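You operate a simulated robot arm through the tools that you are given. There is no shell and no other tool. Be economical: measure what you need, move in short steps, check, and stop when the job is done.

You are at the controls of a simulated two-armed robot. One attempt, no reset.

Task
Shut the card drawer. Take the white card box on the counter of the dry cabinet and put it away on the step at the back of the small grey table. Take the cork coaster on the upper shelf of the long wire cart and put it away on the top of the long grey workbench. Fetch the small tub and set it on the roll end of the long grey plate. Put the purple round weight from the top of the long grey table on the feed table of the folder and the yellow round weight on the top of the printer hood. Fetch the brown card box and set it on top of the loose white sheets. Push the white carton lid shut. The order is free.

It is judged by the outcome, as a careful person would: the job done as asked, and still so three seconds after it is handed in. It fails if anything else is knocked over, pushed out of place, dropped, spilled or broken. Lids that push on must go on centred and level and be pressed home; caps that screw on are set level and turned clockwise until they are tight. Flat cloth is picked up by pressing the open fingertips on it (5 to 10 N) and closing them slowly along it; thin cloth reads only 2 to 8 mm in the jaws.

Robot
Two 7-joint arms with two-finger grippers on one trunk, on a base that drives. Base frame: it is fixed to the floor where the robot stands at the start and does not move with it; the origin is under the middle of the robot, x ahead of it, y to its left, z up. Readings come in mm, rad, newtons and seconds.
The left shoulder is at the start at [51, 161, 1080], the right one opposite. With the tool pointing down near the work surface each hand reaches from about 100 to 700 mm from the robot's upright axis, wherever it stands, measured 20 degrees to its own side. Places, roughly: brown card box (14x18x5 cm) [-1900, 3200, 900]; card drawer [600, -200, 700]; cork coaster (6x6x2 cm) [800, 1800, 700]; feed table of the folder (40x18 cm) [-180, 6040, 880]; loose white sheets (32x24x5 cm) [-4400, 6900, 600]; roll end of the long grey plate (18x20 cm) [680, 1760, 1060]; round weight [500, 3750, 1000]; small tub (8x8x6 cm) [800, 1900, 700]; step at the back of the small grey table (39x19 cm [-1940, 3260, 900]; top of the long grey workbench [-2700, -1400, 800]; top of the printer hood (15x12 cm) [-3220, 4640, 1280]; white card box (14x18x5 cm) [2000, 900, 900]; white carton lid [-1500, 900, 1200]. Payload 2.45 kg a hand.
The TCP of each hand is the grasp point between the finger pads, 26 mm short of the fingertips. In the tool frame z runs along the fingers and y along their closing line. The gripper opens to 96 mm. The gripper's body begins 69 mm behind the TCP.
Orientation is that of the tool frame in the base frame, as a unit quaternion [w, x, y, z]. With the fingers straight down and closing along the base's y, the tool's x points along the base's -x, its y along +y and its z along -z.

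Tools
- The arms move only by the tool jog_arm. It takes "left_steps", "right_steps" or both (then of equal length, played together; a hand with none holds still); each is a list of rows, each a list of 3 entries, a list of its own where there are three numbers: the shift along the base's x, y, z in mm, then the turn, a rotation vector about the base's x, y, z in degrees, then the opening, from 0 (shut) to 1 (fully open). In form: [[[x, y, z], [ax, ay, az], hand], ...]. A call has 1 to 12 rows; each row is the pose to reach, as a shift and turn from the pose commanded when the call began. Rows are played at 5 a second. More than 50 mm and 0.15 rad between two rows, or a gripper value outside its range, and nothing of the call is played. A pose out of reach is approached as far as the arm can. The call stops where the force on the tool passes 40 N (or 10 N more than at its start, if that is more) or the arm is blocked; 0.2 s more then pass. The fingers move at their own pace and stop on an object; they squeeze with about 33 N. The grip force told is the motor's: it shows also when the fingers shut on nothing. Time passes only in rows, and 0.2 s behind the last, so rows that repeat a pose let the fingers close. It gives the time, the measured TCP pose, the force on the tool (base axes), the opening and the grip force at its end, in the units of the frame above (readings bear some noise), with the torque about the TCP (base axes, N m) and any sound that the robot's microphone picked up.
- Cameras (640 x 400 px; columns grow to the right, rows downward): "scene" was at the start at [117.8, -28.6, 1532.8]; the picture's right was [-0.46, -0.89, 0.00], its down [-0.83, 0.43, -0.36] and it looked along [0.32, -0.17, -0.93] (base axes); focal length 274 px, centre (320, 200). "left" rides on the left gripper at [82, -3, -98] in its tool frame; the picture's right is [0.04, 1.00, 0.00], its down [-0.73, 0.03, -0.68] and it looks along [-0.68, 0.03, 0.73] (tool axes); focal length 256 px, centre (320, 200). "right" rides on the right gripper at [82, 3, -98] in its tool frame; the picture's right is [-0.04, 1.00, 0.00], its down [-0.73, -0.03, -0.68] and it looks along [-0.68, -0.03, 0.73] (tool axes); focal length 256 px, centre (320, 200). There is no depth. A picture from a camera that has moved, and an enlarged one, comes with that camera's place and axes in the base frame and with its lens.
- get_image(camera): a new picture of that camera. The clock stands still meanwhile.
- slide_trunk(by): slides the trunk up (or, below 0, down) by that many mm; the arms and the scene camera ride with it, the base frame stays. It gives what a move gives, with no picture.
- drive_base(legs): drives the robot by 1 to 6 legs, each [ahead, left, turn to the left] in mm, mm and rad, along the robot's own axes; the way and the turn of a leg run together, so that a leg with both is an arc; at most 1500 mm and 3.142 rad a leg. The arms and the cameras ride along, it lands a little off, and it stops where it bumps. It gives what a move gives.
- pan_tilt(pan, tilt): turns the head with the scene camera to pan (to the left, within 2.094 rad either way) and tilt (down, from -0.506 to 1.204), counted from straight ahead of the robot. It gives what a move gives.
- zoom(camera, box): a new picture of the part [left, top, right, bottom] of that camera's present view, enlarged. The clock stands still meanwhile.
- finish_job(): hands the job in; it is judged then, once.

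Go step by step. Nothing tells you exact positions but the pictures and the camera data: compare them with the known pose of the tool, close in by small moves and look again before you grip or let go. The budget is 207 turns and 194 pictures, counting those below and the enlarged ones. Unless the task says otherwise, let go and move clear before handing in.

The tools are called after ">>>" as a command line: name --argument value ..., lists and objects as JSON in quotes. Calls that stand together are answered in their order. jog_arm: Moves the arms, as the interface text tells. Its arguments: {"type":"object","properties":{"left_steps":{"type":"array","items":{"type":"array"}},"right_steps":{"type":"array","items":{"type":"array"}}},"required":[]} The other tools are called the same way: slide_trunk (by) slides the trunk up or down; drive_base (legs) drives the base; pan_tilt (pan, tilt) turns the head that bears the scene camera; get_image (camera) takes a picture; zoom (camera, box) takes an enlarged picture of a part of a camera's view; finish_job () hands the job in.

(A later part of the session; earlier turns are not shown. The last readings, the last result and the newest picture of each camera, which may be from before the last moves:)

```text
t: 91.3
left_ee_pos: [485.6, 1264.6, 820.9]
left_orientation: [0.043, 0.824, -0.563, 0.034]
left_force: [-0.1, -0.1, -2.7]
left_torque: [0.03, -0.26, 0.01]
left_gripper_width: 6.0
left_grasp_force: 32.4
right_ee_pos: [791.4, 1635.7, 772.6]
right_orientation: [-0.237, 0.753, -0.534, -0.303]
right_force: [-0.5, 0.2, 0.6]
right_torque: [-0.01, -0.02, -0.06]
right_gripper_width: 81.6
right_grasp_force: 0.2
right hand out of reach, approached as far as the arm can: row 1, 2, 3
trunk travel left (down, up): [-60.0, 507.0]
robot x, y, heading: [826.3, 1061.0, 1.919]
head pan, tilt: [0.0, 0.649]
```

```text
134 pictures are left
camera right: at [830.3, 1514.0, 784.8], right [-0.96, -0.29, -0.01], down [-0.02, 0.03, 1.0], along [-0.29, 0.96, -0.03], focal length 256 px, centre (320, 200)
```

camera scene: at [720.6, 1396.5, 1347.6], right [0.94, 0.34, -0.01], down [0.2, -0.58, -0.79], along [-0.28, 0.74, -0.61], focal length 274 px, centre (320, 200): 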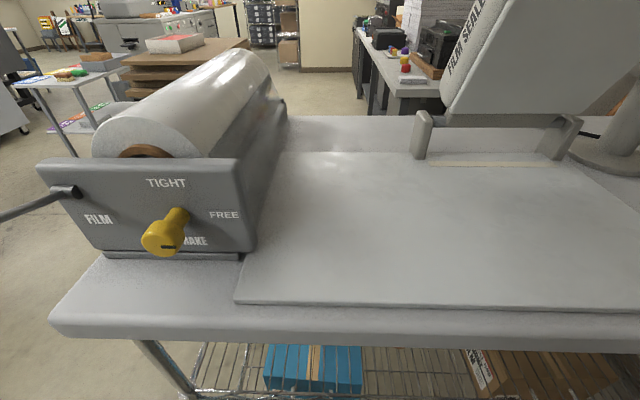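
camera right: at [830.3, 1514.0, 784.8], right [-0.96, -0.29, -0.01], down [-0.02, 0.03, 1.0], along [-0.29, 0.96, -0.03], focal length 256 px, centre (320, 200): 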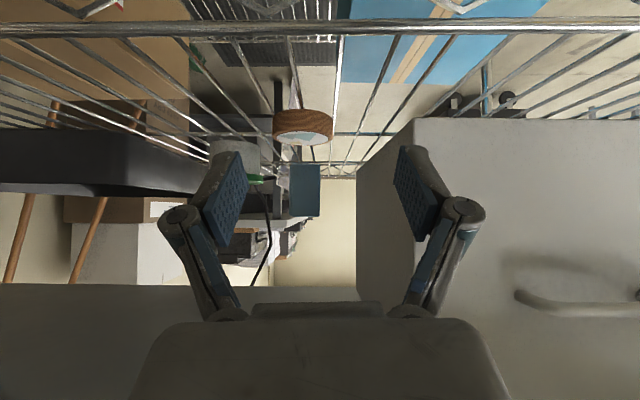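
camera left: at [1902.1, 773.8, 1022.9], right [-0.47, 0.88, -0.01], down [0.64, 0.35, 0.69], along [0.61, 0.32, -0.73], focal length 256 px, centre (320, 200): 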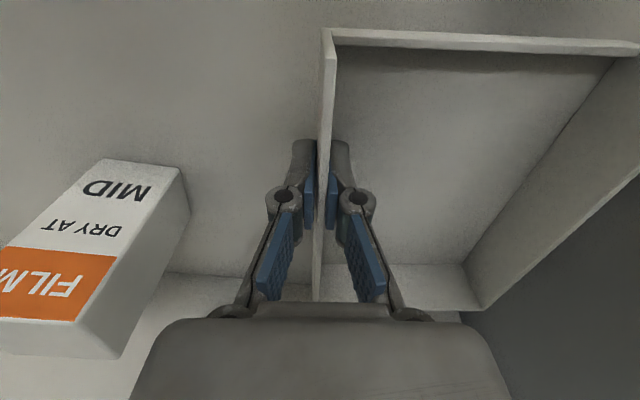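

The coaster lies 18 mm right and about 108 mm ahead of the grasp point. I'll move in and down around it.

>>> jog_arm --right_steps '[[[12, 10, -5], [0, 0, 0], 0.85], [[12, 30, -15], [0, 0, 0], 0.85], [[4, 55, -25], [0, 0, 0], 0.85], [[-4, 75, -34], [0, 0, 0], 0.85], [[-11, 95, -40], [0, 0, 0], 0.85]]'

>>> get_image --camera "right"

```text
t: 92.5
left_ee_pos: [497.2, 1270.7, 823.9]
left_orientation: [0.047, 0.824, -0.564, 0.03]
left_force: [0.4, -0.2, -3.2]
left_torque: [-0.01, -0.19, 0.0]
left_gripper_width: 6.2
left_grasp_force: 33.1
right_ee_pos: [791.6, 1733.6, 734.6]
right_orientation: [-0.233, 0.751, -0.537, -0.305]
right_force: [0.5, 0.7, 0.7]
right_torque: [-0.02, -0.01, 0.03]
right_gripper_width: 81.2
right_grasp_force: 0.1
trunk travel left (down, up): [-60.0, 507.0]
robot x, y, heading: [826.2, 1059.4, 1.92]
head pan, tilt: [0.0, 0.649]
```

```text
133 pictures are left
camera right: at [829.2, 1611.5, 744.5], right [-0.96, -0.29, 0.0], down [-0.01, 0.04, 1.0], along [-0.29, 0.96, -0.04], focal length 256 px, centre (320, 200)
```

right: 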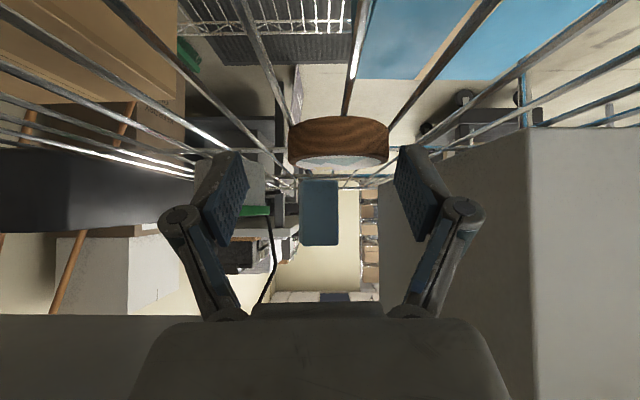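

The coaster is centred about 11 mm left and just at the fingertips. I'll nudge in and close.

>>> jog_arm --right_steps '[[[-7, 4, 0], [0, 0, 0], 0.85], [[-14, 11, -1], [0, 0, 0], 0.85], [[-14, 11, -1], [0, 0, 0], 0.6], [[-14, 11, -1], [0, 0, 0], 0.45], [[-14, 11, -1], [0, 0, 0], 0.3], [[-14, 11, -1], [0, 0, 0], 0.3]]'

>>> get_image --camera "right"

```text
t: 93.9
left_ee_pos: [493.1, 1268.0, 821.6]
left_orientation: [0.045, 0.824, -0.564, 0.033]
left_force: [1.0, -0.5, -2.3]
left_torque: [-0.02, -0.23, 0.01]
left_gripper_width: 6.0
left_grasp_force: 32.2
right_ee_pos: [773.5, 1743.2, 733.3]
right_orientation: [-0.235, 0.752, -0.536, -0.305]
right_force: [-0.7, 0.0, 0.3]
right_torque: [0.0, 0.0, 0.0]
right_gripper_width: 55.1
right_grasp_force: 32.7
trunk travel left (down, up): [-60.0, 507.0]
robot x, y, heading: [823.9, 1060.7, 1.919]
head pan, tilt: [0.0, 0.649]
```

```text
132 pictures are left
camera right: at [811.6, 1620.9, 744.5], right [-0.96, -0.29, 0.0], down [-0.01, 0.03, 1.0], along [-0.29, 0.96, -0.04], focal length 256 px, centre (320, 200)
```

right: 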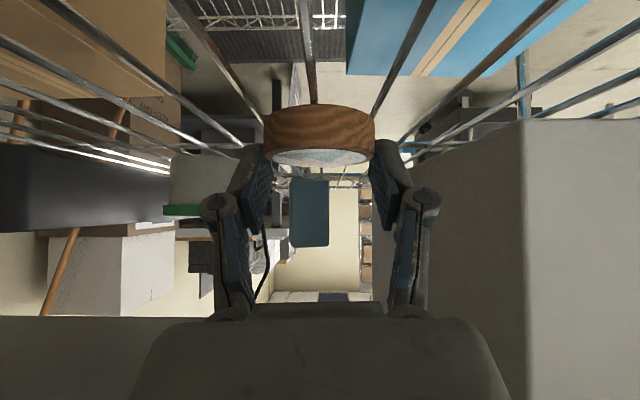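

Gripped at 55 mm, but near the fingertips. I'll lift a little and check that it holds.

>>> jog_arm --right_steps '[[[0, 0, 8], [0, 0, 0], 0.3], [[0, 0, 16], [0, 0, 0], 0.3], [[0, 0, 24], [0, 0, 0], 0.3]]'

>>> get_image --camera "right"

```text
t: 94.7
left_ee_pos: [491.7, 1268.4, 823.4]
left_orientation: [0.045, 0.824, -0.564, 0.031]
left_force: [0.2, 0.2, -2.6]
left_torque: [-0.01, -0.19, 0.0]
left_gripper_width: 6.1
left_grasp_force: 32.7
right_ee_pos: [775.7, 1743.2, 756.8]
right_orientation: [-0.236, 0.751, -0.537, -0.303]
right_force: [0.7, 0.0, 0.6]
right_torque: [0.01, -0.02, 0.0]
right_gripper_width: 55.1
right_grasp_force: 33.1
trunk travel left (down, up): [-60.0, 507.0]
robot x, y, heading: [823.3, 1061.5, 1.921]
head pan, tilt: [0.0, 0.649]
```

```text
131 pictures are left
camera right: at [812.1, 1621.1, 767.8], right [-0.96, -0.29, 0.0], down [-0.01, 0.03, 1.0], along [-0.29, 0.96, -0.03], focal length 256 px, centre (320, 200)
```

right: 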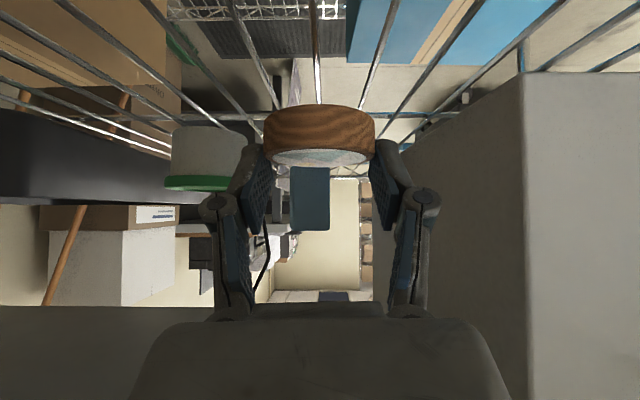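

The coaster is held securely. Both hands are full now, so I'll leave the tub for a later pass on the way to the weights, and draw the coaster straight out.

>>> jog_arm --right_steps '[[[10, -35, 5], [0, 0, 0], 0.3], [[22, -73, 10], [0, 0, 0], 0.3], [[34, -112, 15], [0, 0, 0], 0.3], [[46, -151, 15], [0, 0, 0], 0.3], [[58, -190, 15], [0, 0, 0], 0.3], [[66, -220, 15], [0, 0, 0], 0.3], [[74, -250, 15], [0, 0, 0], 0.3]]'

>>> get_image --camera "right"

```text
t: 96.3
left_ee_pos: [491.1, 1267.4, 823.1]
left_orientation: [0.044, 0.823, -0.565, 0.032]
left_force: [0.5, -0.7, -3.0]
left_torque: [-0.03, -0.23, 0.0]
left_gripper_width: 6.1
left_grasp_force: 32.2
right_ee_pos: [778.9, 1563.6, 799.9]
right_orientation: [-0.235, 0.752, -0.537, -0.303]
right_force: [-0.8, -0.7, -1.1]
right_torque: [0.0, -0.02, 0.0]
right_gripper_width: 55.1
right_grasp_force: 32.8
right hand out of reach, approached as far as the arm can: row 4, 5, 6, 7
trunk travel left (down, up): [-60.0, 507.0]
robot x, y, heading: [822.6, 1059.6, 1.921]
head pan, tilt: [0.0, 0.649]
```

```text
130 pictures are left
camera right: at [817.1, 1442.3, 811.0], right [-0.96, -0.29, 0.0], down [-0.01, 0.03, 1.0], along [-0.29, 0.96, -0.04], focal length 256 px, centre (320, 200)
```

right: 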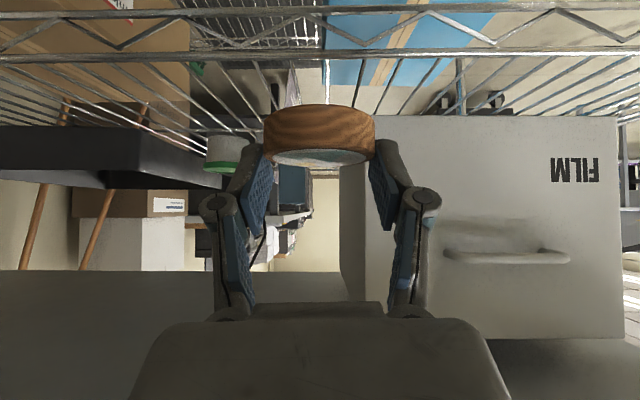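

The coaster is clear of the shelf. I'll back the base away, then raise the trunk and look toward the workbench route.

>>> drive_base --legs '[[-400, 0, 0]]'

>>> slide_trunk --by 240

>>> jog_arm --right_steps '[[[0, -20, 0], [-5.9, -1.8, 0], 0.3], [[5, -40, 0], [-11.7, -3.6, 0], 0.3], [[10, -60, 0], [-17.6, -5.4, 0], 0.3], [[15, -80, 0], [-23.4, -7.2, 0], 0.3], [[20, -90, 0], [-29.3, -9, 0], 0.3], [[25, -100, 0], [-35.1, -10.8, 0], 0.3], [[30, -110, 0], [-42, -13, 0], 0.3]]'

>>> pan_tilt --pan 1.3 --tilt 0.4

>>> get_image --camera "scene"

```text
t: 98.9
left_ee_pos: [631.0, 884.9, 823.6]
left_orientation: [0.045, 0.823, -0.566, 0.032]
left_force: [0.0, 0.8, -2.3]
left_torque: [0.05, -0.2, 0.01]
left_gripper_width: 6.1
left_grasp_force: 31.8
right_ee_pos: [922.8, 1180.7, 799.9]
right_orientation: [-0.236, 0.75, -0.539, -0.302]
right_force: [0.4, 0.4, 0.3]
right_torque: [0.0, 0.01, 0.0]
right_gripper_width: 55.1
right_grasp_force: 33.2
trunk travel left (down, up): [-60.0, 507.0]
robot x, y, heading: [960.7, 678.5, 1.914]
head pan, tilt: [0.0, 0.649]
```

```text
t: 101.4
left_ee_pos: [632.3, 884.0, 1063.7]
left_orientation: [0.044, 0.822, -0.567, 0.03]
left_force: [-0.8, 0.0, -3.0]
left_torque: [-0.01, -0.18, 0.04]
left_gripper_width: 6.0
left_grasp_force: 32.1
right_ee_pos: [922.9, 1178.2, 1040.7]
right_orientation: [-0.238, 0.749, -0.538, -0.305]
right_force: [-0.2, 0.0, 0.7]
right_torque: [-0.03, -0.01, -0.01]
right_gripper_width: 54.8
right_grasp_force: 32.7
trunk travel left (down, up): [-300.0, 267.0]
robot x, y, heading: [962.2, 671.2, 1.909]
head pan, tilt: [0.0, 0.649]
```

```text
t: 103.0
left_ee_pos: [631.6, 883.6, 1064.3]
left_orientation: [0.045, 0.822, -0.566, 0.031]
left_force: [0.5, -0.9, -2.9]
left_torque: [-0.05, -0.22, -0.03]
left_gripper_width: 6.1
left_grasp_force: 32.8
right_ee_pos: [952.0, 1069.4, 1041.4]
right_orientation: [-0.011, 0.814, -0.581, -0.007]
right_force: [-1.1, 0.3, -0.5]
right_torque: [-0.02, -0.01, 0.03]
right_gripper_width: 55.0
right_grasp_force: 33.3
trunk travel left (down, up): [-300.0, 267.0]
robot x, y, heading: [963.5, 675.6, 1.914]
head pan, tilt: [0.0, 0.649]
```

```text
t: 104.4
left_ee_pos: [631.8, 882.6, 1064.5]
left_orientation: [0.044, 0.823, -0.566, 0.03]
left_force: [1.3, -0.8, -2.4]
left_torque: [-0.05, -0.22, 0.0]
left_gripper_width: 5.7
left_grasp_force: 32.9
right_ee_pos: [952.8, 1069.6, 1041.5]
right_orientation: [-0.012, 0.813, -0.581, -0.007]
right_force: [-0.4, -0.3, -0.2]
right_torque: [-0.01, -0.01, 0.01]
right_gripper_width: 54.9
right_grasp_force: 33.3
trunk travel left (down, up): [-300.0, 267.0]
robot x, y, heading: [958.6, 675.8, 1.912]
head pan, tilt: [1.3, 0.4]
```

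```text
129 pictures are left
camera scene: at [857.0, 699.6, 1646.6], right [-0.07, 1.0, 0.0], down [0.39, 0.02, -0.92], along [-0.92, -0.07, -0.39], focal length 274 px, centre (320, 200)
```

scene: 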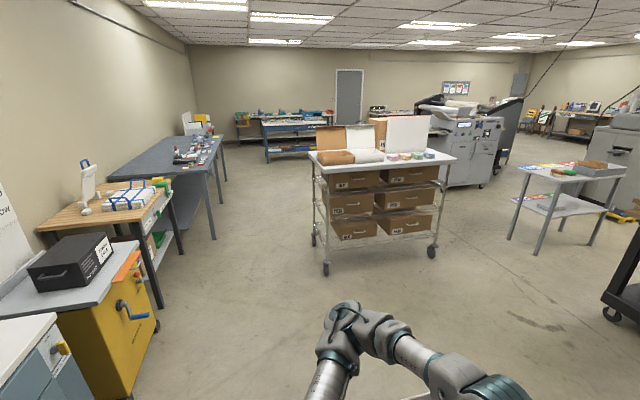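

The long grey workbench runs along the left wall, front edge from about (-1800,-730) to (-3820,-1340), and the carton cart stands at centre. I'll zoom on both.

>>> zoom --camera "scene" --box '[90, 100, 250, 200]'

>>> zoom --camera "scene" --box '[290, 100, 470, 220]'

```text
4.00 times, centred on (170, 150) of scene
camera zoom: at [857.0, 699.6, 1646.6], right [-0.07, 1.0, 0.0], down [0.39, 0.02, -0.92], along [-0.92, -0.07, -0.39], focal length 1094 px, centre (920, 400)
```

zoom: 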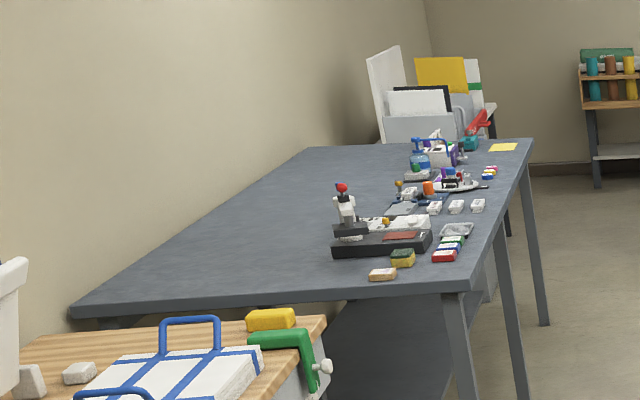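

```text
3.33 times, centred on (380, 160) of scene
camera zoom: at [857.0, 699.6, 1646.6], right [-0.07, 1.0, 0.0], down [0.39, 0.02, -0.92], along [-0.92, -0.07, -0.39], focal length 912 px, centre (120, 333)
```

zoom: 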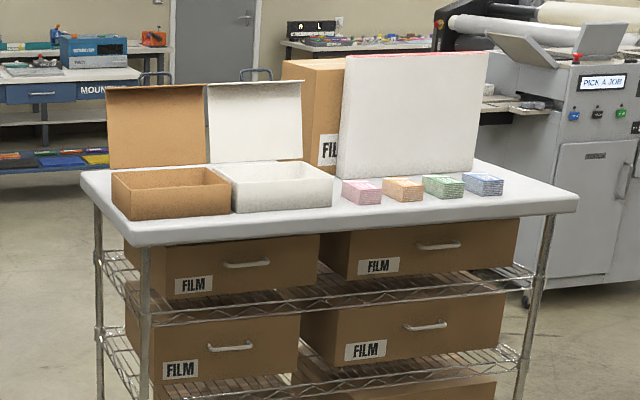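

There is a free strip at the bench's near front corner, around (-1920,-856), clear of the small items. I'll drive there with both loads.

>>> drive_base --legs '[[0, 0, 1.547], [1500, 0, 0], [1450, 0, 0], [0, 0, 1.547]]'

>>> pan_tilt --pan -0.2 --tilt 0.7

>>> get_image --camera "scene"

```text
t: 126.2
left_ee_pos: [-1505.7, -429.7, 1064.7]
left_orientation: [-0.029, 0.569, 0.821, 0.044]
left_force: [-0.6, 0.9, -2.2]
left_torque: [0.03, 0.23, -0.02]
left_gripper_width: 6.1
left_grasp_force: 32.1
right_ee_pos: [-1828.0, -614.4, 1041.4]
right_orientation: [0.007, 0.585, 0.811, -0.012]
right_force: [-0.2, 0.1, 0.2]
right_torque: [0.01, 0.01, -0.01]
right_gripper_width: 54.8
right_grasp_force: 32.8
trunk travel left (down, up): [-300.0, 267.0]
robot x, y, heading: [-1832.2, -222.0, -1.231]
head pan, tilt: [1.3, 0.4]
```

```text
t: 127.8
left_ee_pos: [-1506.6, -427.2, 1066.2]
left_orientation: [-0.028, 0.569, 0.821, 0.043]
left_force: [0.5, 0.0, -3.2]
left_torque: [0.03, 0.19, 0.03]
left_gripper_width: 6.1
left_grasp_force: 32.0
right_ee_pos: [-1828.2, -610.9, 1042.6]
right_orientation: [0.009, 0.585, 0.811, -0.013]
right_force: [-0.3, 0.8, -0.1]
right_torque: [0.02, 0.01, -0.03]
right_gripper_width: 54.9
right_grasp_force: 33.0
trunk travel left (down, up): [-300.0, 267.0]
robot x, y, heading: [-1833.6, -217.4, -1.236]
head pan, tilt: [-0.201, 0.7]
```

```text
126 pictures are left
camera scene: at [-1807.4, -338.3, 1619.6], right [-0.99, -0.13, 0.0], down [-0.09, 0.64, -0.76], along [0.1, -0.76, -0.65], focal length 274 px, centre (320, 200)
```

scene: 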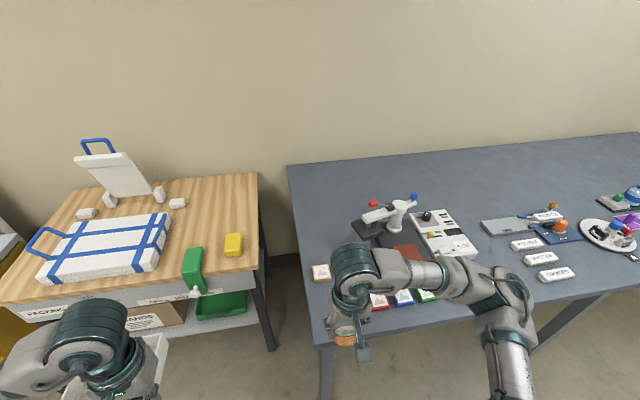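

The spot near (-1825,-800) is free: left of the red block and in front of the tile. I'll pitch the right hand back to 45° so the coaster is level, and move it over that spot.

>>> jog_arm --right_steps '[[[0, -25, 0], [-6, -1.9, 0], 0.3], [[0, -50, 0], [-12, -3.7, 0], 0.3], [[0, -75, -10], [-18, -5.6, 0], 0.3], [[0, -100, -30], [-24, -7.4, 0], 0.3], [[0, -125, -55], [-30, -9.3, 0], 0.3], [[0, -150, -80], [-36, -11.1, 0], 0.3], [[0, -178, -105], [-42, -13, 0], 0.3], [[0, -178, -135], [-42, -13, 0], 0.3]]'

>>> get_image --camera "scene"

>>> get_image --camera "right"

```text
t: 129.6
left_ee_pos: [-1507.3, -427.8, 1064.8]
left_orientation: [-0.029, 0.569, 0.821, 0.044]
left_force: [-0.2, 0.8, -2.6]
left_torque: [0.01, 0.25, -0.05]
left_gripper_width: 5.8
left_grasp_force: 33.2
right_ee_pos: [-1829.5, -790.7, 906.0]
right_orientation: [0.307, 0.54, 0.747, -0.237]
right_force: [0.3, 0.3, 0.1]
right_torque: [0.0, 0.0, -0.02]
right_gripper_width: 55.1
right_grasp_force: 33.3
trunk travel left (down, up): [-300.0, 267.0]
robot x, y, heading: [-1831.5, -220.1, -1.231]
head pan, tilt: [-0.201, 0.7]
```

```text
125 pictures are left
camera scene: at [-1808.4, -338.7, 1619.6], right [-0.99, -0.13, 0.0], down [-0.09, 0.64, -0.76], along [0.1, -0.76, -0.65], focal length 274 px, centre (320, 200)
```

scene: 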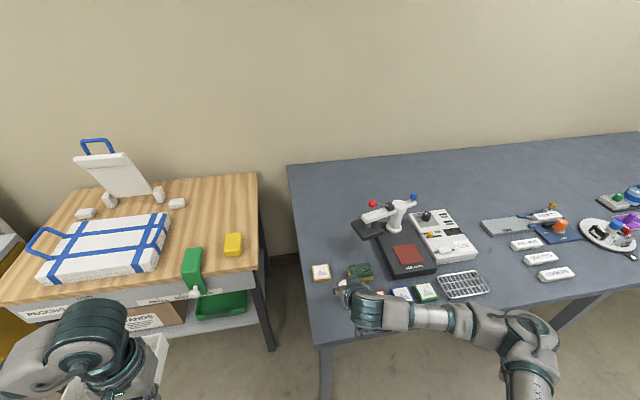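

```text
124 pictures are left
camera right: at [-1865.2, -668.5, 916.0], right [0.96, 0.28, 0.01], down [0.0, -0.03, 1.0], along [0.28, -0.96, -0.03], focal length 256 px, centre (320, 200)
```

right: 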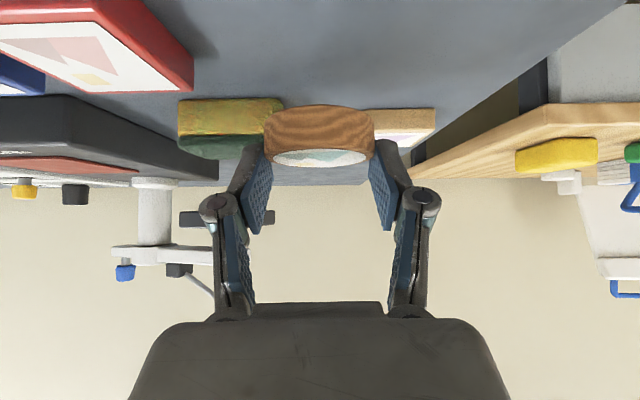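

The coaster is level over the free spot. I'll shift 12 mm toward the bench end and lower to about 35 mm above the surface, then look.

>>> jog_arm --right_steps '[[[12, 3, -15], [0, 0, 0], 0.3], [[12, 3, -30], [0, 0, 0], 0.3], [[12, 3, -42], [0, 0, 0], 0.3]]'

>>> get_image --camera "right"

```text
t: 130.4
left_ee_pos: [-1508.2, -423.8, 1067.2]
left_orientation: [-0.028, 0.57, 0.82, 0.042]
left_force: [0.0, -0.7, -3.1]
left_torque: [0.02, 0.26, -0.03]
left_gripper_width: 5.9
left_grasp_force: 32.7
right_ee_pos: [-1815.7, -787.6, 872.0]
right_orientation: [0.31, 0.54, 0.745, -0.239]
right_force: [-0.6, -1.1, 25.9]
right_torque: [-0.09, 0.04, 0.03]
right_gripper_width: 55.5
right_grasp_force: 33.3
trunk travel left (down, up): [-300.0, 267.0]
robot x, y, heading: [-1835.1, -218.1, -1.234]
head pan, tilt: [-0.201, 0.7]
```

```text
123 pictures are left
camera right: at [-1851.1, -664.8, 880.2], right [0.96, 0.28, 0.01], down [0.0, -0.02, 1.0], along [0.28, -0.96, -0.02], focal length 256 px, centre (320, 200)
```

right: 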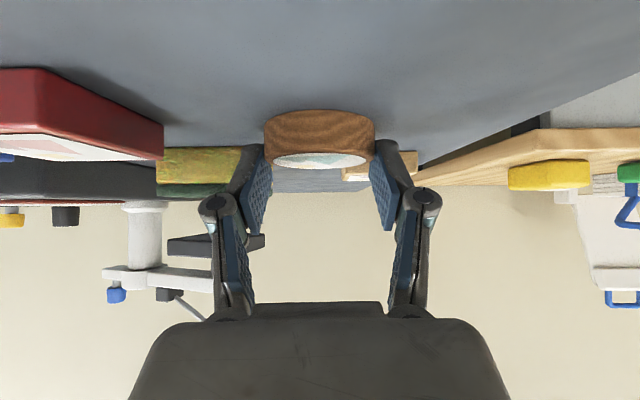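

The coaster is down, pressing with 26 N. I'll ease up slightly and open, then retreat backward and up along the tool axis.

>>> jog_arm --right_steps '[[[0, 0, 3], [0, 0, 0], 0.3], [[0, 0, 3], [0, 0, 0], 0.6], [[0, 0, 3], [0, 0, 0], 0.75], [[0, 0, 3], [0, 0, 0], 0.75], [[-6, 20, 23], [0, 0, 0], 0.75], [[-12, 40, 43], [0, 0, 0], 0.75], [[-20, 65, 68], [0, 0, 0], 0.75], [[-28, 90, 100], [0, 0, 0], 0.75], [[-35, 120, 140], [0, 0, 0], 0.75]]'

>>> get_image --camera "right"

>>> pan_tilt --pan -0.1 --tilt 0.9

>>> get_image --camera "scene"

```text
refused: row 9 steps farther than a row can; nothing moved
```

```text
122 pictures are left
camera right: at [-1851.1, -664.8, 880.2], right [0.96, 0.28, 0.01], down [0.0, -0.02, 1.0], along [0.28, -0.96, -0.02], focal length 256 px, centre (320, 200)
```

right: 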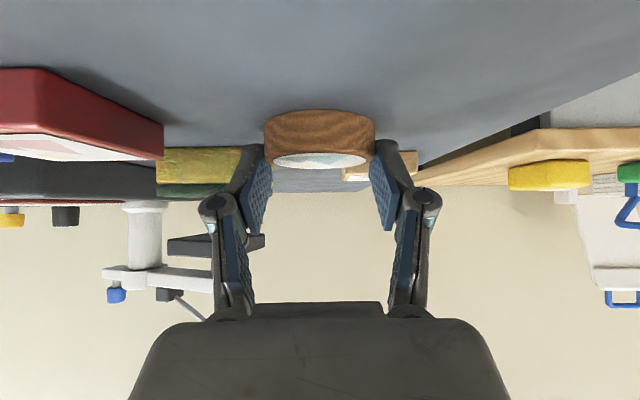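

```text
t: 131.2
left_ee_pos: [-1505.3, -424.9, 1066.8]
left_orientation: [-0.028, 0.569, 0.82, 0.043]
left_force: [-0.3, 0.2, -2.9]
left_torque: [0.02, 0.26, -0.02]
left_gripper_width: 6.0
left_grasp_force: 32.4
right_ee_pos: [-1816.8, -786.4, 867.4]
right_orientation: [0.308, 0.54, 0.746, -0.237]
right_force: [1.0, -4.5, 26.0]
right_torque: [-0.38, -0.2, 0.0]
right_gripper_width: 55.3
right_grasp_force: 33.3
trunk travel left (down, up): [-300.0, 267.0]
robot x, y, heading: [-1832.5, -217.9, -1.232]
head pan, tilt: [-0.099, 0.901]
```

```text
121 pictures are left
camera scene: at [-1801.7, -323.3, 1604.0], right [-0.97, -0.23, 0.0], down [-0.18, 0.76, -0.62], along [0.14, -0.6, -0.78], focal length 274 px, centre (320, 200)
```

scene: 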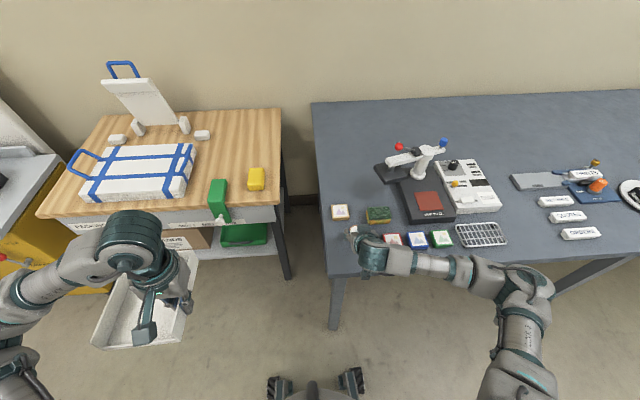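

The last row was too long, so nothing moved and the coaster is still resting on the bench. I'll redo the release and retreat in shorter rows.

>>> jog_arm --right_steps '[[[0, 0, 3], [0, 0, 0], 0.3], [[0, 0, 3], [0, 0, 0], 0.6], [[0, 0, 3], [0, 0, 0], 0.75], [[0, 0, 3], [0, 0, 0], 0.75], [[-5, 18, 21], [0, 0, 0], 0.75], [[-10, 36, 39], [0, 0, 0], 0.75], [[-16, 56, 62], [0, 0, 0], 0.75], [[-22, 78, 90], [0, 0, 0], 0.75], [[-28, 98, 125], [0, 0, 0], 0.75], [[-32, 115, 165], [0, 0, 0], 0.75]]'

>>> zoom --camera "scene" --box '[290, 150, 510, 290]'

```text
t: 133.4
left_ee_pos: [-1505.8, -427.3, 1066.0]
left_orientation: [-0.029, 0.57, 0.82, 0.044]
left_force: [0.5, -0.3, -2.8]
left_torque: [0.01, 0.19, 0.01]
left_gripper_width: 6.0
left_grasp_force: 32.1
right_ee_pos: [-1842.0, -679.6, 1032.8]
right_orientation: [0.305, 0.541, 0.746, -0.238]
right_force: [-0.1, 0.2, 0.3]
right_torque: [-0.01, 0.02, 0.03]
right_gripper_width: 72.0
right_grasp_force: 0.0
right hand out of reach, approached as far as the arm can: row 10
trunk travel left (down, up): [-300.0, 267.0]
robot x, y, heading: [-1834.9, -219.4, -1.236]
head pan, tilt: [-0.099, 0.901]
```

```text
2.86 times, centred on (400, 220) of scene
camera zoom: at [-1800.9, -326.6, 1603.5], right [-0.97, -0.23, 0.0], down [-0.18, 0.76, -0.62], along [0.14, -0.6, -0.79], focal length 782 px, centre (91, 143)
```

zoom: 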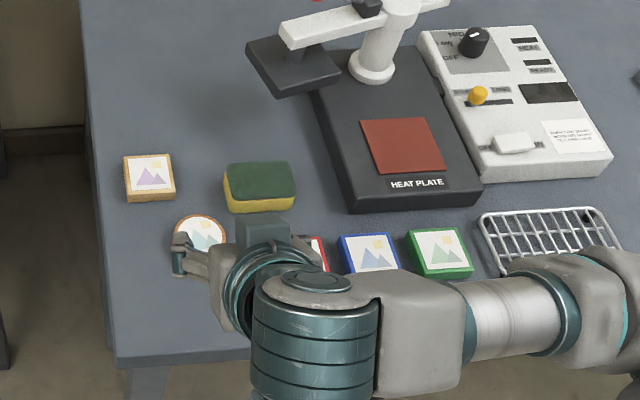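

The coaster lies flat and free on the bench. Next is the carton lid; I'll pull back, go round to the front of the carton cart facing it, and look.

>>> jog_arm --right_steps '[[[0, 0, 10], [6, 1.9, 0], 0], [[-5, 20, 10], [12, 3.7, 0], 0], [[-5, 30, 10], [18, 5.6, 0], 0], [[-5, 40, 10], [24, 7.4, 0], 0], [[-5, 50, 10], [30, 9.3, 0], 0], [[-5, 60, 10], [36, 11.1, 0], 0], [[-5, 70, 10], [42, 13, 0], 0]]'

>>> drive_base --legs '[[-100, 0, 0], [0, 1300, 0], [0, 0, -1.608], [0, -850, 0]]'

>>> pan_tilt --pan 0.0 --tilt 0.6

>>> get_image --camera "scene"

```text
t: 135.0
left_ee_pos: [-1506.1, -427.2, 1064.5]
left_orientation: [-0.028, 0.569, 0.821, 0.043]
left_force: [0.4, 0.0, -3.3]
left_torque: [0.02, 0.26, -0.01]
left_gripper_width: 5.9
left_grasp_force: 33.0
right_ee_pos: [-1846.2, -610.5, 1044.3]
right_orientation: [0.007, 0.585, 0.811, -0.012]
right_force: [-0.1, -0.7, 0.1]
right_torque: [0.02, 0.0, 0.02]
right_gripper_width: 0.0
right_grasp_force: 28.4
trunk travel left (down, up): [-300.0, 267.0]
robot x, y, heading: [-1833.7, -219.9, -1.236]
head pan, tilt: [-0.099, 0.901]
```

```text
t: 150.2
left_ee_pos: [-1102.7, 792.8, 1066.5]
left_orientation: [0.013, 0.988, 0.147, 0.049]
left_force: [18.5, 3.1, 0.7]
left_torque: [-0.02, 0.08, 0.77]
left_gripper_width: 8.7
left_grasp_force: 32.4
right_ee_pos: [-1264.4, 1141.4, 1043.9]
right_orientation: [-0.001, 0.991, 0.129, -0.016]
right_force: [0.0, 0.6, -0.3]
right_torque: [-0.03, -0.04, -0.01]
right_gripper_width: 0.0
right_grasp_force: 28.6
trunk travel left (down, up): [-300.0, 267.0]
robot x, y, heading: [-875.9, 1098.4, -2.871]
head pan, tilt: [-0.099, 0.901]
```

```text
t: 151.0
left_ee_pos: [-1100.2, 790.7, 1066.3]
left_orientation: [0.012, 0.988, 0.146, 0.048]
left_force: [10.6, 5.5, -4.9]
left_torque: [0.33, -0.27, 0.81]
left_gripper_width: 5.8
left_grasp_force: 32.6
right_ee_pos: [-1262.5, 1141.1, 1044.7]
right_orientation: [-0.003, 0.991, 0.13, -0.016]
right_force: [0.3, -0.7, 0.0]
right_torque: [-0.02, -0.04, -0.02]
right_gripper_width: 0.0
right_grasp_force: 29.2
trunk travel left (down, up): [-300.0, 267.0]
robot x, y, heading: [-878.7, 1100.0, -2.873]
head pan, tilt: [0.0, 0.6]
```

```text
119 pictures are left
camera scene: at [-990.1, 1068.2, 1628.4], right [-0.27, 0.96, 0.0], down [0.55, 0.15, -0.82], along [-0.79, -0.22, -0.57], focal length 274 px, centre (320, 200)
```

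scene: 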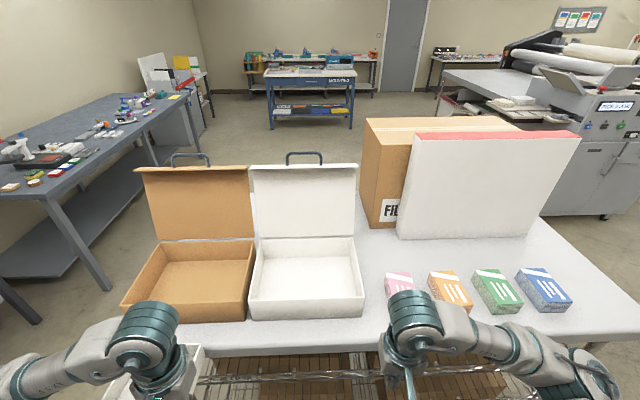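

I'm in front of the carton cart with the white lid upright straight ahead. The left hand reads some force, so I'll check the tray first.

>>> get_image --camera "left"

>>> pan_tilt --pan 0.5 --tilt 1.0

>>> get_image --camera "scene"

```text
118 pictures are left
camera left: at [-1032.8, 819.4, 1170.8], right [0.33, -0.94, 0.04], down [-0.76, -0.23, 0.61], along [-0.57, -0.23, -0.79], focal length 256 px, centre (320, 200)
```

left: 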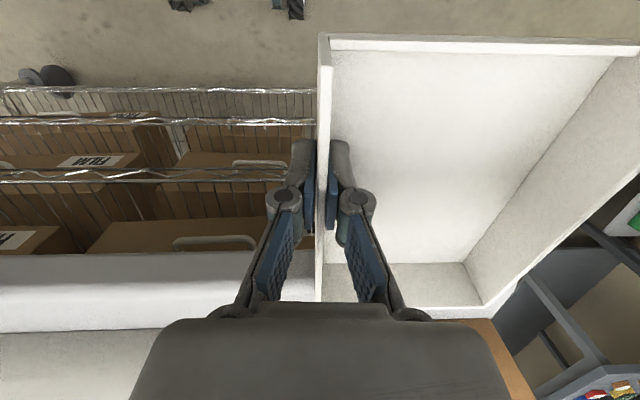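

```text
t: 151.9
left_ee_pos: [-1099.7, 790.8, 1067.7]
left_orientation: [0.011, 0.988, 0.147, 0.05]
left_force: [10.9, 7.6, -3.5]
left_torque: [0.39, -0.26, 0.83]
left_gripper_width: 6.0
left_grasp_force: 32.2
right_ee_pos: [-1262.6, 1141.9, 1044.9]
right_orientation: [-0.003, 0.991, 0.13, -0.017]
right_force: [-0.8, 0.3, 0.3]
right_torque: [0.01, -0.02, 0.03]
right_gripper_width: 0.1
right_grasp_force: 28.9
trunk travel left (down, up): [-300.0, 267.0]
robot x, y, heading: [-878.4, 1104.0, -2.869]
head pan, tilt: [0.499, 1.0]
```

```text
117 pictures are left
camera scene: at [-954.9, 1044.0, 1596.6], right [-0.7, 0.72, 0.0], down [0.6, 0.59, -0.54], along [-0.39, -0.38, -0.84], focal length 274 px, centre (320, 200)
```

scene: 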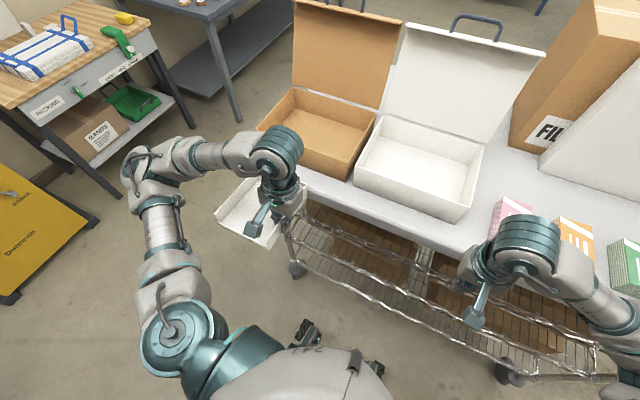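

The tray's end is lightly touching the brown carton. I'll back straight off at once.

>>> drive_base --legs '[[-150, 0, 0]]'

>>> pan_tilt --pan 0.2 --tilt 0.6

>>> get_image --camera "scene"

```text
t: 153.3
left_ee_pos: [-958.7, 828.3, 1065.6]
left_orientation: [0.011, 0.988, 0.146, 0.049]
left_force: [-0.6, -0.1, -3.1]
left_torque: [0.26, 0.02, -0.01]
left_gripper_width: 6.3
left_grasp_force: 33.5
right_ee_pos: [-1121.3, 1179.2, 1044.8]
right_orientation: [-0.004, 0.991, 0.13, -0.015]
right_force: [0.6, -0.3, 0.7]
right_torque: [0.01, -0.01, 0.02]
right_gripper_width: 0.0
right_grasp_force: 28.9
trunk travel left (down, up): [-300.0, 267.0]
robot x, y, heading: [-733.2, 1141.6, -2.867]
head pan, tilt: [0.499, 1.0]
```

```text
t: 154.2
left_ee_pos: [-954.8, 830.9, 1067.3]
left_orientation: [0.012, 0.988, 0.147, 0.048]
left_force: [-0.5, -0.5, -3.0]
left_torque: [0.24, -0.06, 0.0]
left_gripper_width: 5.6
left_grasp_force: 32.6
right_ee_pos: [-1117.8, 1180.4, 1045.8]
right_orientation: [-0.004, 0.991, 0.13, -0.018]
right_force: [-0.4, 0.1, 0.3]
right_torque: [-0.02, 0.01, 0.01]
right_gripper_width: 0.2
right_grasp_force: 28.5
trunk travel left (down, up): [-300.0, 267.0]
robot x, y, heading: [-733.2, 1141.4, -2.868]
head pan, tilt: [0.201, 0.6]
```

```text
116 pictures are left
camera scene: at [-843.3, 1089.3, 1628.1], right [-0.46, 0.89, 0.0], down [0.51, 0.26, -0.82], along [-0.73, -0.38, -0.57], focal length 274 px, centre (320, 200)
```

scene: 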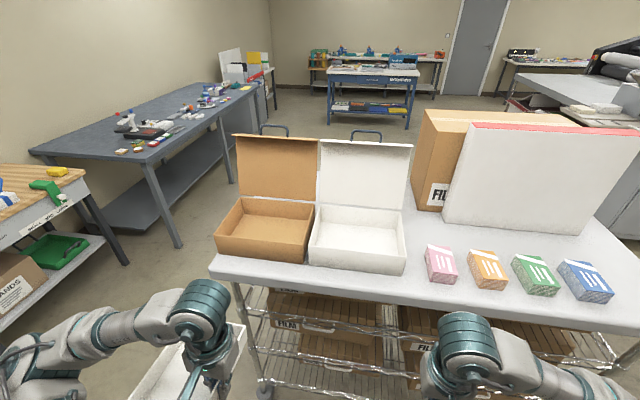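

The cartons look undisturbed. I'll use the right hand camera for a second viewpoint on the white lid.

>>> get_image --camera "right"

>>> zoom --camera "scene" --box '[200, 110, 440, 290]'

```text
115 pictures are left
camera right: at [-1033.6, 1198.0, 1140.9], right [0.22, -0.98, -0.01], down [-0.69, -0.16, 0.7], along [-0.69, -0.15, -0.71], focal length 256 px, centre (320, 200)
```

right: 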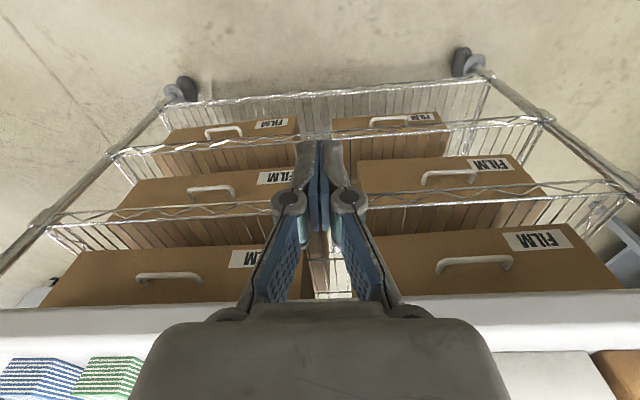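

```text
2.22 times, centred on (320, 200) of scene
camera zoom: at [-843.3, 1089.3, 1628.1], right [-0.46, 0.89, 0.0], down [0.51, 0.26, -0.82], along [-0.73, -0.38, -0.57], focal length 608 px, centre (320, 200)
```

zoom: 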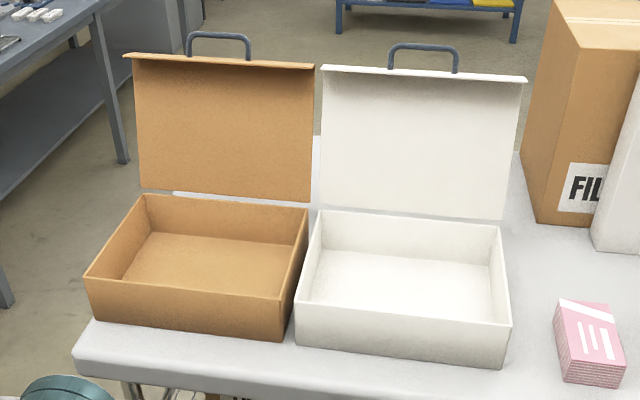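

Triangulating, the tabletop is at z≈1058, the carton rim at 1134, and the lid leans back with its top at about (-1538,870,1322). I'll raise everything well above it, pitch the right hand forward, and move in.

>>> slide_trunk --by 250

>>> jog_arm --right_steps '[[[0, 0, 0], [-2, 7, 0], 0], [[0, 0, 10], [-4, 14, 0], 0], [[0, 0, 20], [-6, 21, 0], 0], [[0, 0, 30], [-8, 28, 0], 0], [[0, 0, 50], [-10, 35, 0], 0], [[0, 0, 70], [-12, 42, 0], 0]]'

>>> drive_base --legs '[[0, 130, 0], [220, 0, 0]]'

>>> pan_tilt --pan -0.1 --tilt 0.75

>>> get_image --camera "scene"

>>> get_image --camera "right"

```text
t: 156.7
left_ee_pos: [-955.0, 830.2, 1317.7]
left_orientation: [0.013, 0.988, 0.147, 0.047]
left_force: [-0.3, -0.5, -2.7]
left_torque: [0.23, -0.07, 0.02]
left_gripper_width: 5.8
left_grasp_force: 32.7
right_ee_pos: [-1117.3, 1180.8, 1295.4]
right_orientation: [-0.003, 0.991, 0.13, -0.017]
right_force: [0.7, -0.8, -0.5]
right_torque: [-0.01, -0.01, 0.04]
right_gripper_width: 0.0
right_grasp_force: 28.9
trunk travel left (down, up): [-550.0, 17.0]
robot x, y, heading: [-735.6, 1145.1, -2.869]
head pan, tilt: [0.201, 0.6]
```

```text
t: 158.1
left_ee_pos: [-955.1, 828.2, 1317.2]
left_orientation: [0.012, 0.988, 0.146, 0.047]
left_force: [-0.4, -0.1, -3.5]
left_torque: [0.22, -0.01, 0.0]
left_gripper_width: 5.9
left_grasp_force: 33.0
right_ee_pos: [-1127.9, 1170.6, 1372.5]
right_orientation: [0.051, 0.914, 0.118, -0.384]
right_force: [-0.7, 0.5, 0.6]
right_torque: [0.0, 0.02, -0.04]
right_gripper_width: 0.0
right_grasp_force: 28.9
right hand out of reach, approached as far as the arm can: row 5, 6
trunk travel left (down, up): [-550.0, 17.0]
robot x, y, heading: [-733.7, 1141.8, -2.867]
head pan, tilt: [0.201, 0.6]
```

```text
t: 159.9
left_ee_pos: [-899.8, 683.9, 1321.7]
left_orientation: [0.011, 0.989, 0.145, 0.033]
left_force: [2.0, -1.0, -1.5]
left_torque: [0.28, 0.0, 0.12]
left_gripper_width: 5.9
left_grasp_force: 32.7
right_ee_pos: [-1075.8, 1015.4, 1386.7]
right_orientation: [0.053, 0.908, 0.127, -0.397]
right_force: [1.0, 0.0, 1.3]
right_torque: [0.07, 0.02, -0.03]
right_gripper_width: 0.0
right_grasp_force: 28.8
trunk travel left (down, up): [-550.0, 17.0]
robot x, y, heading: [-720.1, 1018.6, -2.858]
head pan, tilt: [0.201, 0.6]
stopped in leg 2: the robot was blocked; the commanded pose is now the measured one
```

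```text
t: 160.7
left_ee_pos: [-930.0, 763.7, 1330.1]
left_orientation: [0.036, 0.988, 0.144, 0.041]
left_force: [-0.2, 1.4, -5.0]
left_torque: [0.28, -0.06, -0.05]
left_gripper_width: 5.9
left_grasp_force: 32.7
right_ee_pos: [-1110.1, 1100.7, 1373.0]
right_orientation: [0.075, 0.911, 0.113, -0.389]
right_force: [-0.6, -0.6, -1.4]
right_torque: [0.03, 0.05, -0.08]
right_gripper_width: 0.0
right_grasp_force: 28.0
trunk travel left (down, up): [-550.0, 17.0]
robot x, y, heading: [-717.8, 1029.1, -2.855]
head pan, tilt: [-0.099, 0.75]
```

```text
113 pictures are left
camera scene: at [-806.3, 1101.5, 1861.3], right [-0.18, 0.98, -0.05], down [0.68, 0.09, -0.73], along [-0.71, -0.16, -0.69], focal length 274 px, centre (320, 200)
```

scene: 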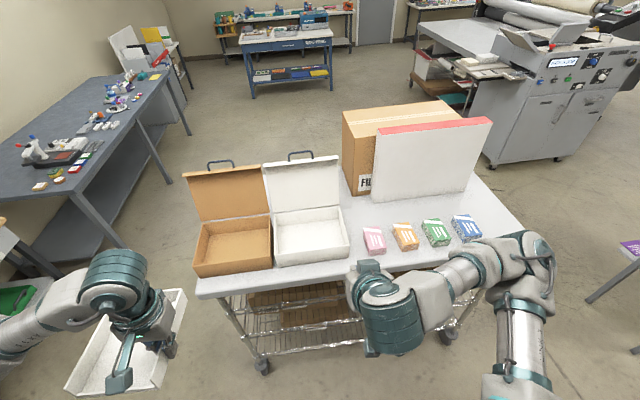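

```text
112 pictures are left
camera right: at [-985.5, 1131.7, 1381.3], right [0.24, -0.97, 0.08], down [-0.03, 0.07, 1.0], along [-0.97, -0.24, -0.01], focal length 256 px, centre (320, 200)
```

right: 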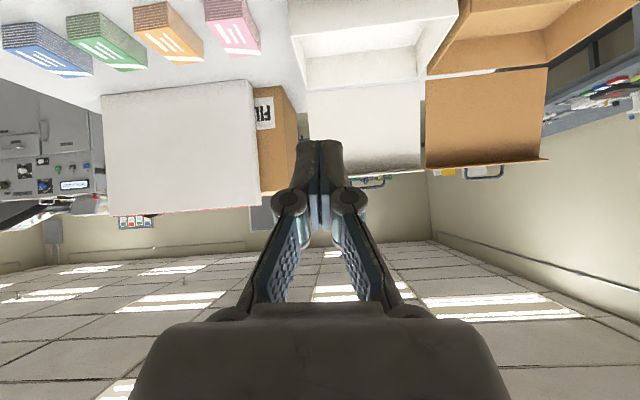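

The base reports blocked, though nothing is near it; the raised body swayed. I'll let it settle with the trunk lowered a little and check.

>>> slide_trunk --by -80

>>> drive_base --legs '[[100, 0, 0]]'

>>> get_image --camera "scene"

```text
t: 161.1
left_ee_pos: [-896.3, 616.8, 1300.1]
left_orientation: [-0.012, 0.988, 0.148, 0.037]
left_force: [1.7, -1.1, -2.5]
left_torque: [0.26, 0.05, 0.13]
left_gripper_width: 5.8
left_grasp_force: 32.5
right_ee_pos: [-1070.3, 944.8, 1380.3]
right_orientation: [0.037, 0.908, 0.137, -0.394]
right_force: [2.0, 0.7, 0.5]
right_torque: [-0.01, 0.04, -0.02]
right_gripper_width: 0.0
right_grasp_force: 28.1
trunk travel left (down, up): [-545.0, 21.0]
robot x, y, heading: [-715.7, 1008.4, -2.865]
head pan, tilt: [-0.099, 0.75]
stopped: the arm was blocked; the commanded pose is now the measured one
```

```text
t: 161.9
left_ee_pos: [-896.3, 681.0, 1320.0]
left_orientation: [0.018, 0.992, 0.124, 0.02]
left_force: [0.9, -1.2, -2.4]
left_torque: [0.28, -0.07, 0.09]
left_gripper_width: 5.8
left_grasp_force: 32.8
right_ee_pos: [-1072.8, 999.4, 1388.6]
right_orientation: [0.076, 0.907, 0.123, -0.396]
right_force: [1.7, 0.4, 2.1]
right_torque: [0.07, -0.01, -0.04]
right_gripper_width: 0.3
right_grasp_force: 28.4
trunk travel left (down, up): [-545.0, 21.0]
robot x, y, heading: [-737.9, 1015.7, -2.87]
head pan, tilt: [-0.099, 0.75]
stopped in leg 1: the robot was blocked; the commanded pose is now the measured one
```

```text
111 pictures are left
camera scene: at [-799.0, 1017.3, 1860.7], right [-0.17, 0.98, -0.01], down [0.67, 0.11, -0.73], along [-0.72, -0.13, -0.68], focal length 274 px, centre (320, 200)
```

scene: 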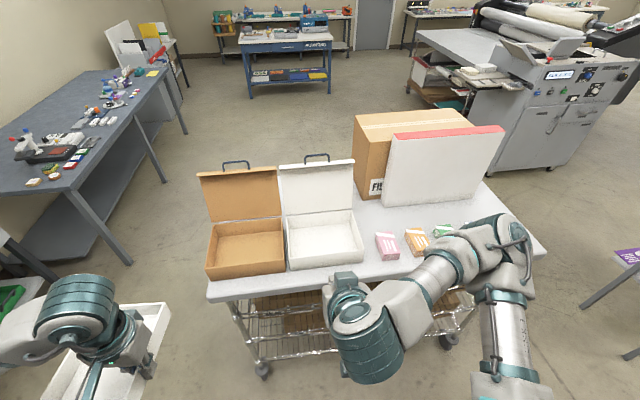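

The tall body is rocking sideways, and that seems to trip the block check. I'll hold still to let it settle.

>>> jog_arm --right_steps '[[[0, 0, 0], [0, 0, 0], 0], [[0, 0, 0], [0, 0, 0], 0], [[0, 0, 0], [0, 0, 0], 0], [[0, 0, 0], [0, 0, 0], 0], [[0, 0, 0], [0, 0, 0], 0], [[0, 0, 0], [0, 0, 0], 0], [[0, 0, 0], [0, 0, 0], 0], [[0, 0, 0], [0, 0, 0], 0], [[0, 0, 0], [0, 0, 0], 0], [[0, 0, 0], [0, 0, 0], 0], [[0, 0, 0], [0, 0, 0], 0], [[0, 0, 0], [0, 0, 0], 0]]'

>>> slide_trunk --by -80

```text
t: 162.6
left_ee_pos: [-944.6, 807.7, 1341.1]
left_orientation: [0.071, 0.99, 0.118, 0.032]
left_force: [-2.5, 1.4, -2.9]
left_torque: [0.22, -0.09, -0.2]
left_gripper_width: 6.1
left_grasp_force: 32.6
right_ee_pos: [-1144.2, 1144.6, 1385.3]
right_orientation: [0.099, 0.922, 0.047, -0.372]
right_force: [-0.2, 2.5, -1.6]
right_torque: [-0.24, 0.11, 0.17]
right_gripper_width: 0.2
right_grasp_force: 28.5
trunk travel left (down, up): [-545.0, 21.0]
robot x, y, heading: [-744.2, 1027.2, -2.871]
head pan, tilt: [-0.099, 0.75]
stopped in row 3 (left hand): the arm was blocked; the commanded pose is now the measured one
```

```text
t: 163.1
left_ee_pos: [-889.3, 628.7, 1286.1]
left_orientation: [0.01, 0.992, 0.125, 0.027]
left_force: [2.2, -2.3, -2.9]
left_torque: [0.32, 0.0, 0.25]
left_gripper_width: 5.9
left_grasp_force: 33.3
right_ee_pos: [-1083.1, 951.0, 1374.8]
right_orientation: [0.052, 0.915, 0.097, -0.388]
right_force: [0.4, 1.2, 1.4]
right_torque: [-0.04, 0.07, 0.03]
right_gripper_width: 0.2
right_grasp_force: 28.6
trunk travel left (down, up): [-523.0, 43.0]
robot x, y, heading: [-735.8, 1009.6, -2.869]
head pan, tilt: [-0.099, 0.75]
stopped: the arm was blocked; the commanded pose is now the measured one
```

The body is still rocking, so I'll keep lowering the trunk in small pieces to calm it.

>>> slide_trunk --by -60

>>> slide_trunk --by -60

>>> slide_trunk --by -60

```text
t: 163.6
left_ee_pos: [-919.2, 799.2, 1306.9]
left_orientation: [0.084, 0.991, 0.103, 0.029]
left_force: [-2.1, 2.4, -4.2]
left_torque: [0.12, -0.15, -0.22]
left_gripper_width: 6.0
left_grasp_force: 32.8
right_ee_pos: [-1132.5, 1135.8, 1358.7]
right_orientation: [0.109, 0.921, 0.03, -0.373]
right_force: [-1.1, 3.7, -1.4]
right_torque: [-0.28, -0.01, 0.25]
right_gripper_width: 0.1
right_grasp_force: 28.9
trunk travel left (down, up): [-508.0, 59.0]
robot x, y, heading: [-737.4, 1020.5, -2.873]
head pan, tilt: [-0.099, 0.75]
stopped: the arm was blocked; the commanded pose is now the measured one
```

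```text
t: 164.1
left_ee_pos: [-860.9, 628.1, 1249.2]
left_orientation: [0.024, 0.994, 0.104, 0.02]
left_force: [2.0, -2.4, -3.3]
left_torque: [0.32, 0.05, 0.28]
left_gripper_width: 6.1
left_grasp_force: 32.5
right_ee_pos: [-1070.2, 956.0, 1346.6]
right_orientation: [0.043, 0.912, 0.072, -0.401]
right_force: [0.8, -0.9, 1.4]
right_torque: [-0.04, 0.05, 0.03]
right_gripper_width: 0.0
right_grasp_force: 28.9
trunk travel left (down, up): [-482.0, 85.0]
robot x, y, heading: [-731.9, 1002.6, -2.87]
head pan, tilt: [-0.099, 0.75]
stopped: the arm was blocked; the commanded pose is now the measured one
```

```text
t: 164.6
left_ee_pos: [-902.5, 799.6, 1268.1]
left_orientation: [0.099, 0.991, 0.085, 0.033]
left_force: [-1.8, 2.9, -3.1]
left_torque: [0.11, -0.18, -0.25]
left_gripper_width: 6.1
left_grasp_force: 33.0
right_ee_pos: [-1127.6, 1143.5, 1321.7]
right_orientation: [0.105, 0.92, 0.011, -0.376]
right_force: [-1.3, 4.9, 0.0]
right_torque: [-0.3, 0.04, 0.27]
right_gripper_width: 0.0
right_grasp_force: 28.5
trunk travel left (down, up): [-465.0, 102.0]
robot x, y, heading: [-737.5, 1020.0, -2.878]
head pan, tilt: [-0.099, 0.75]
stopped: the arm was blocked; the commanded pose is now the measured one
```

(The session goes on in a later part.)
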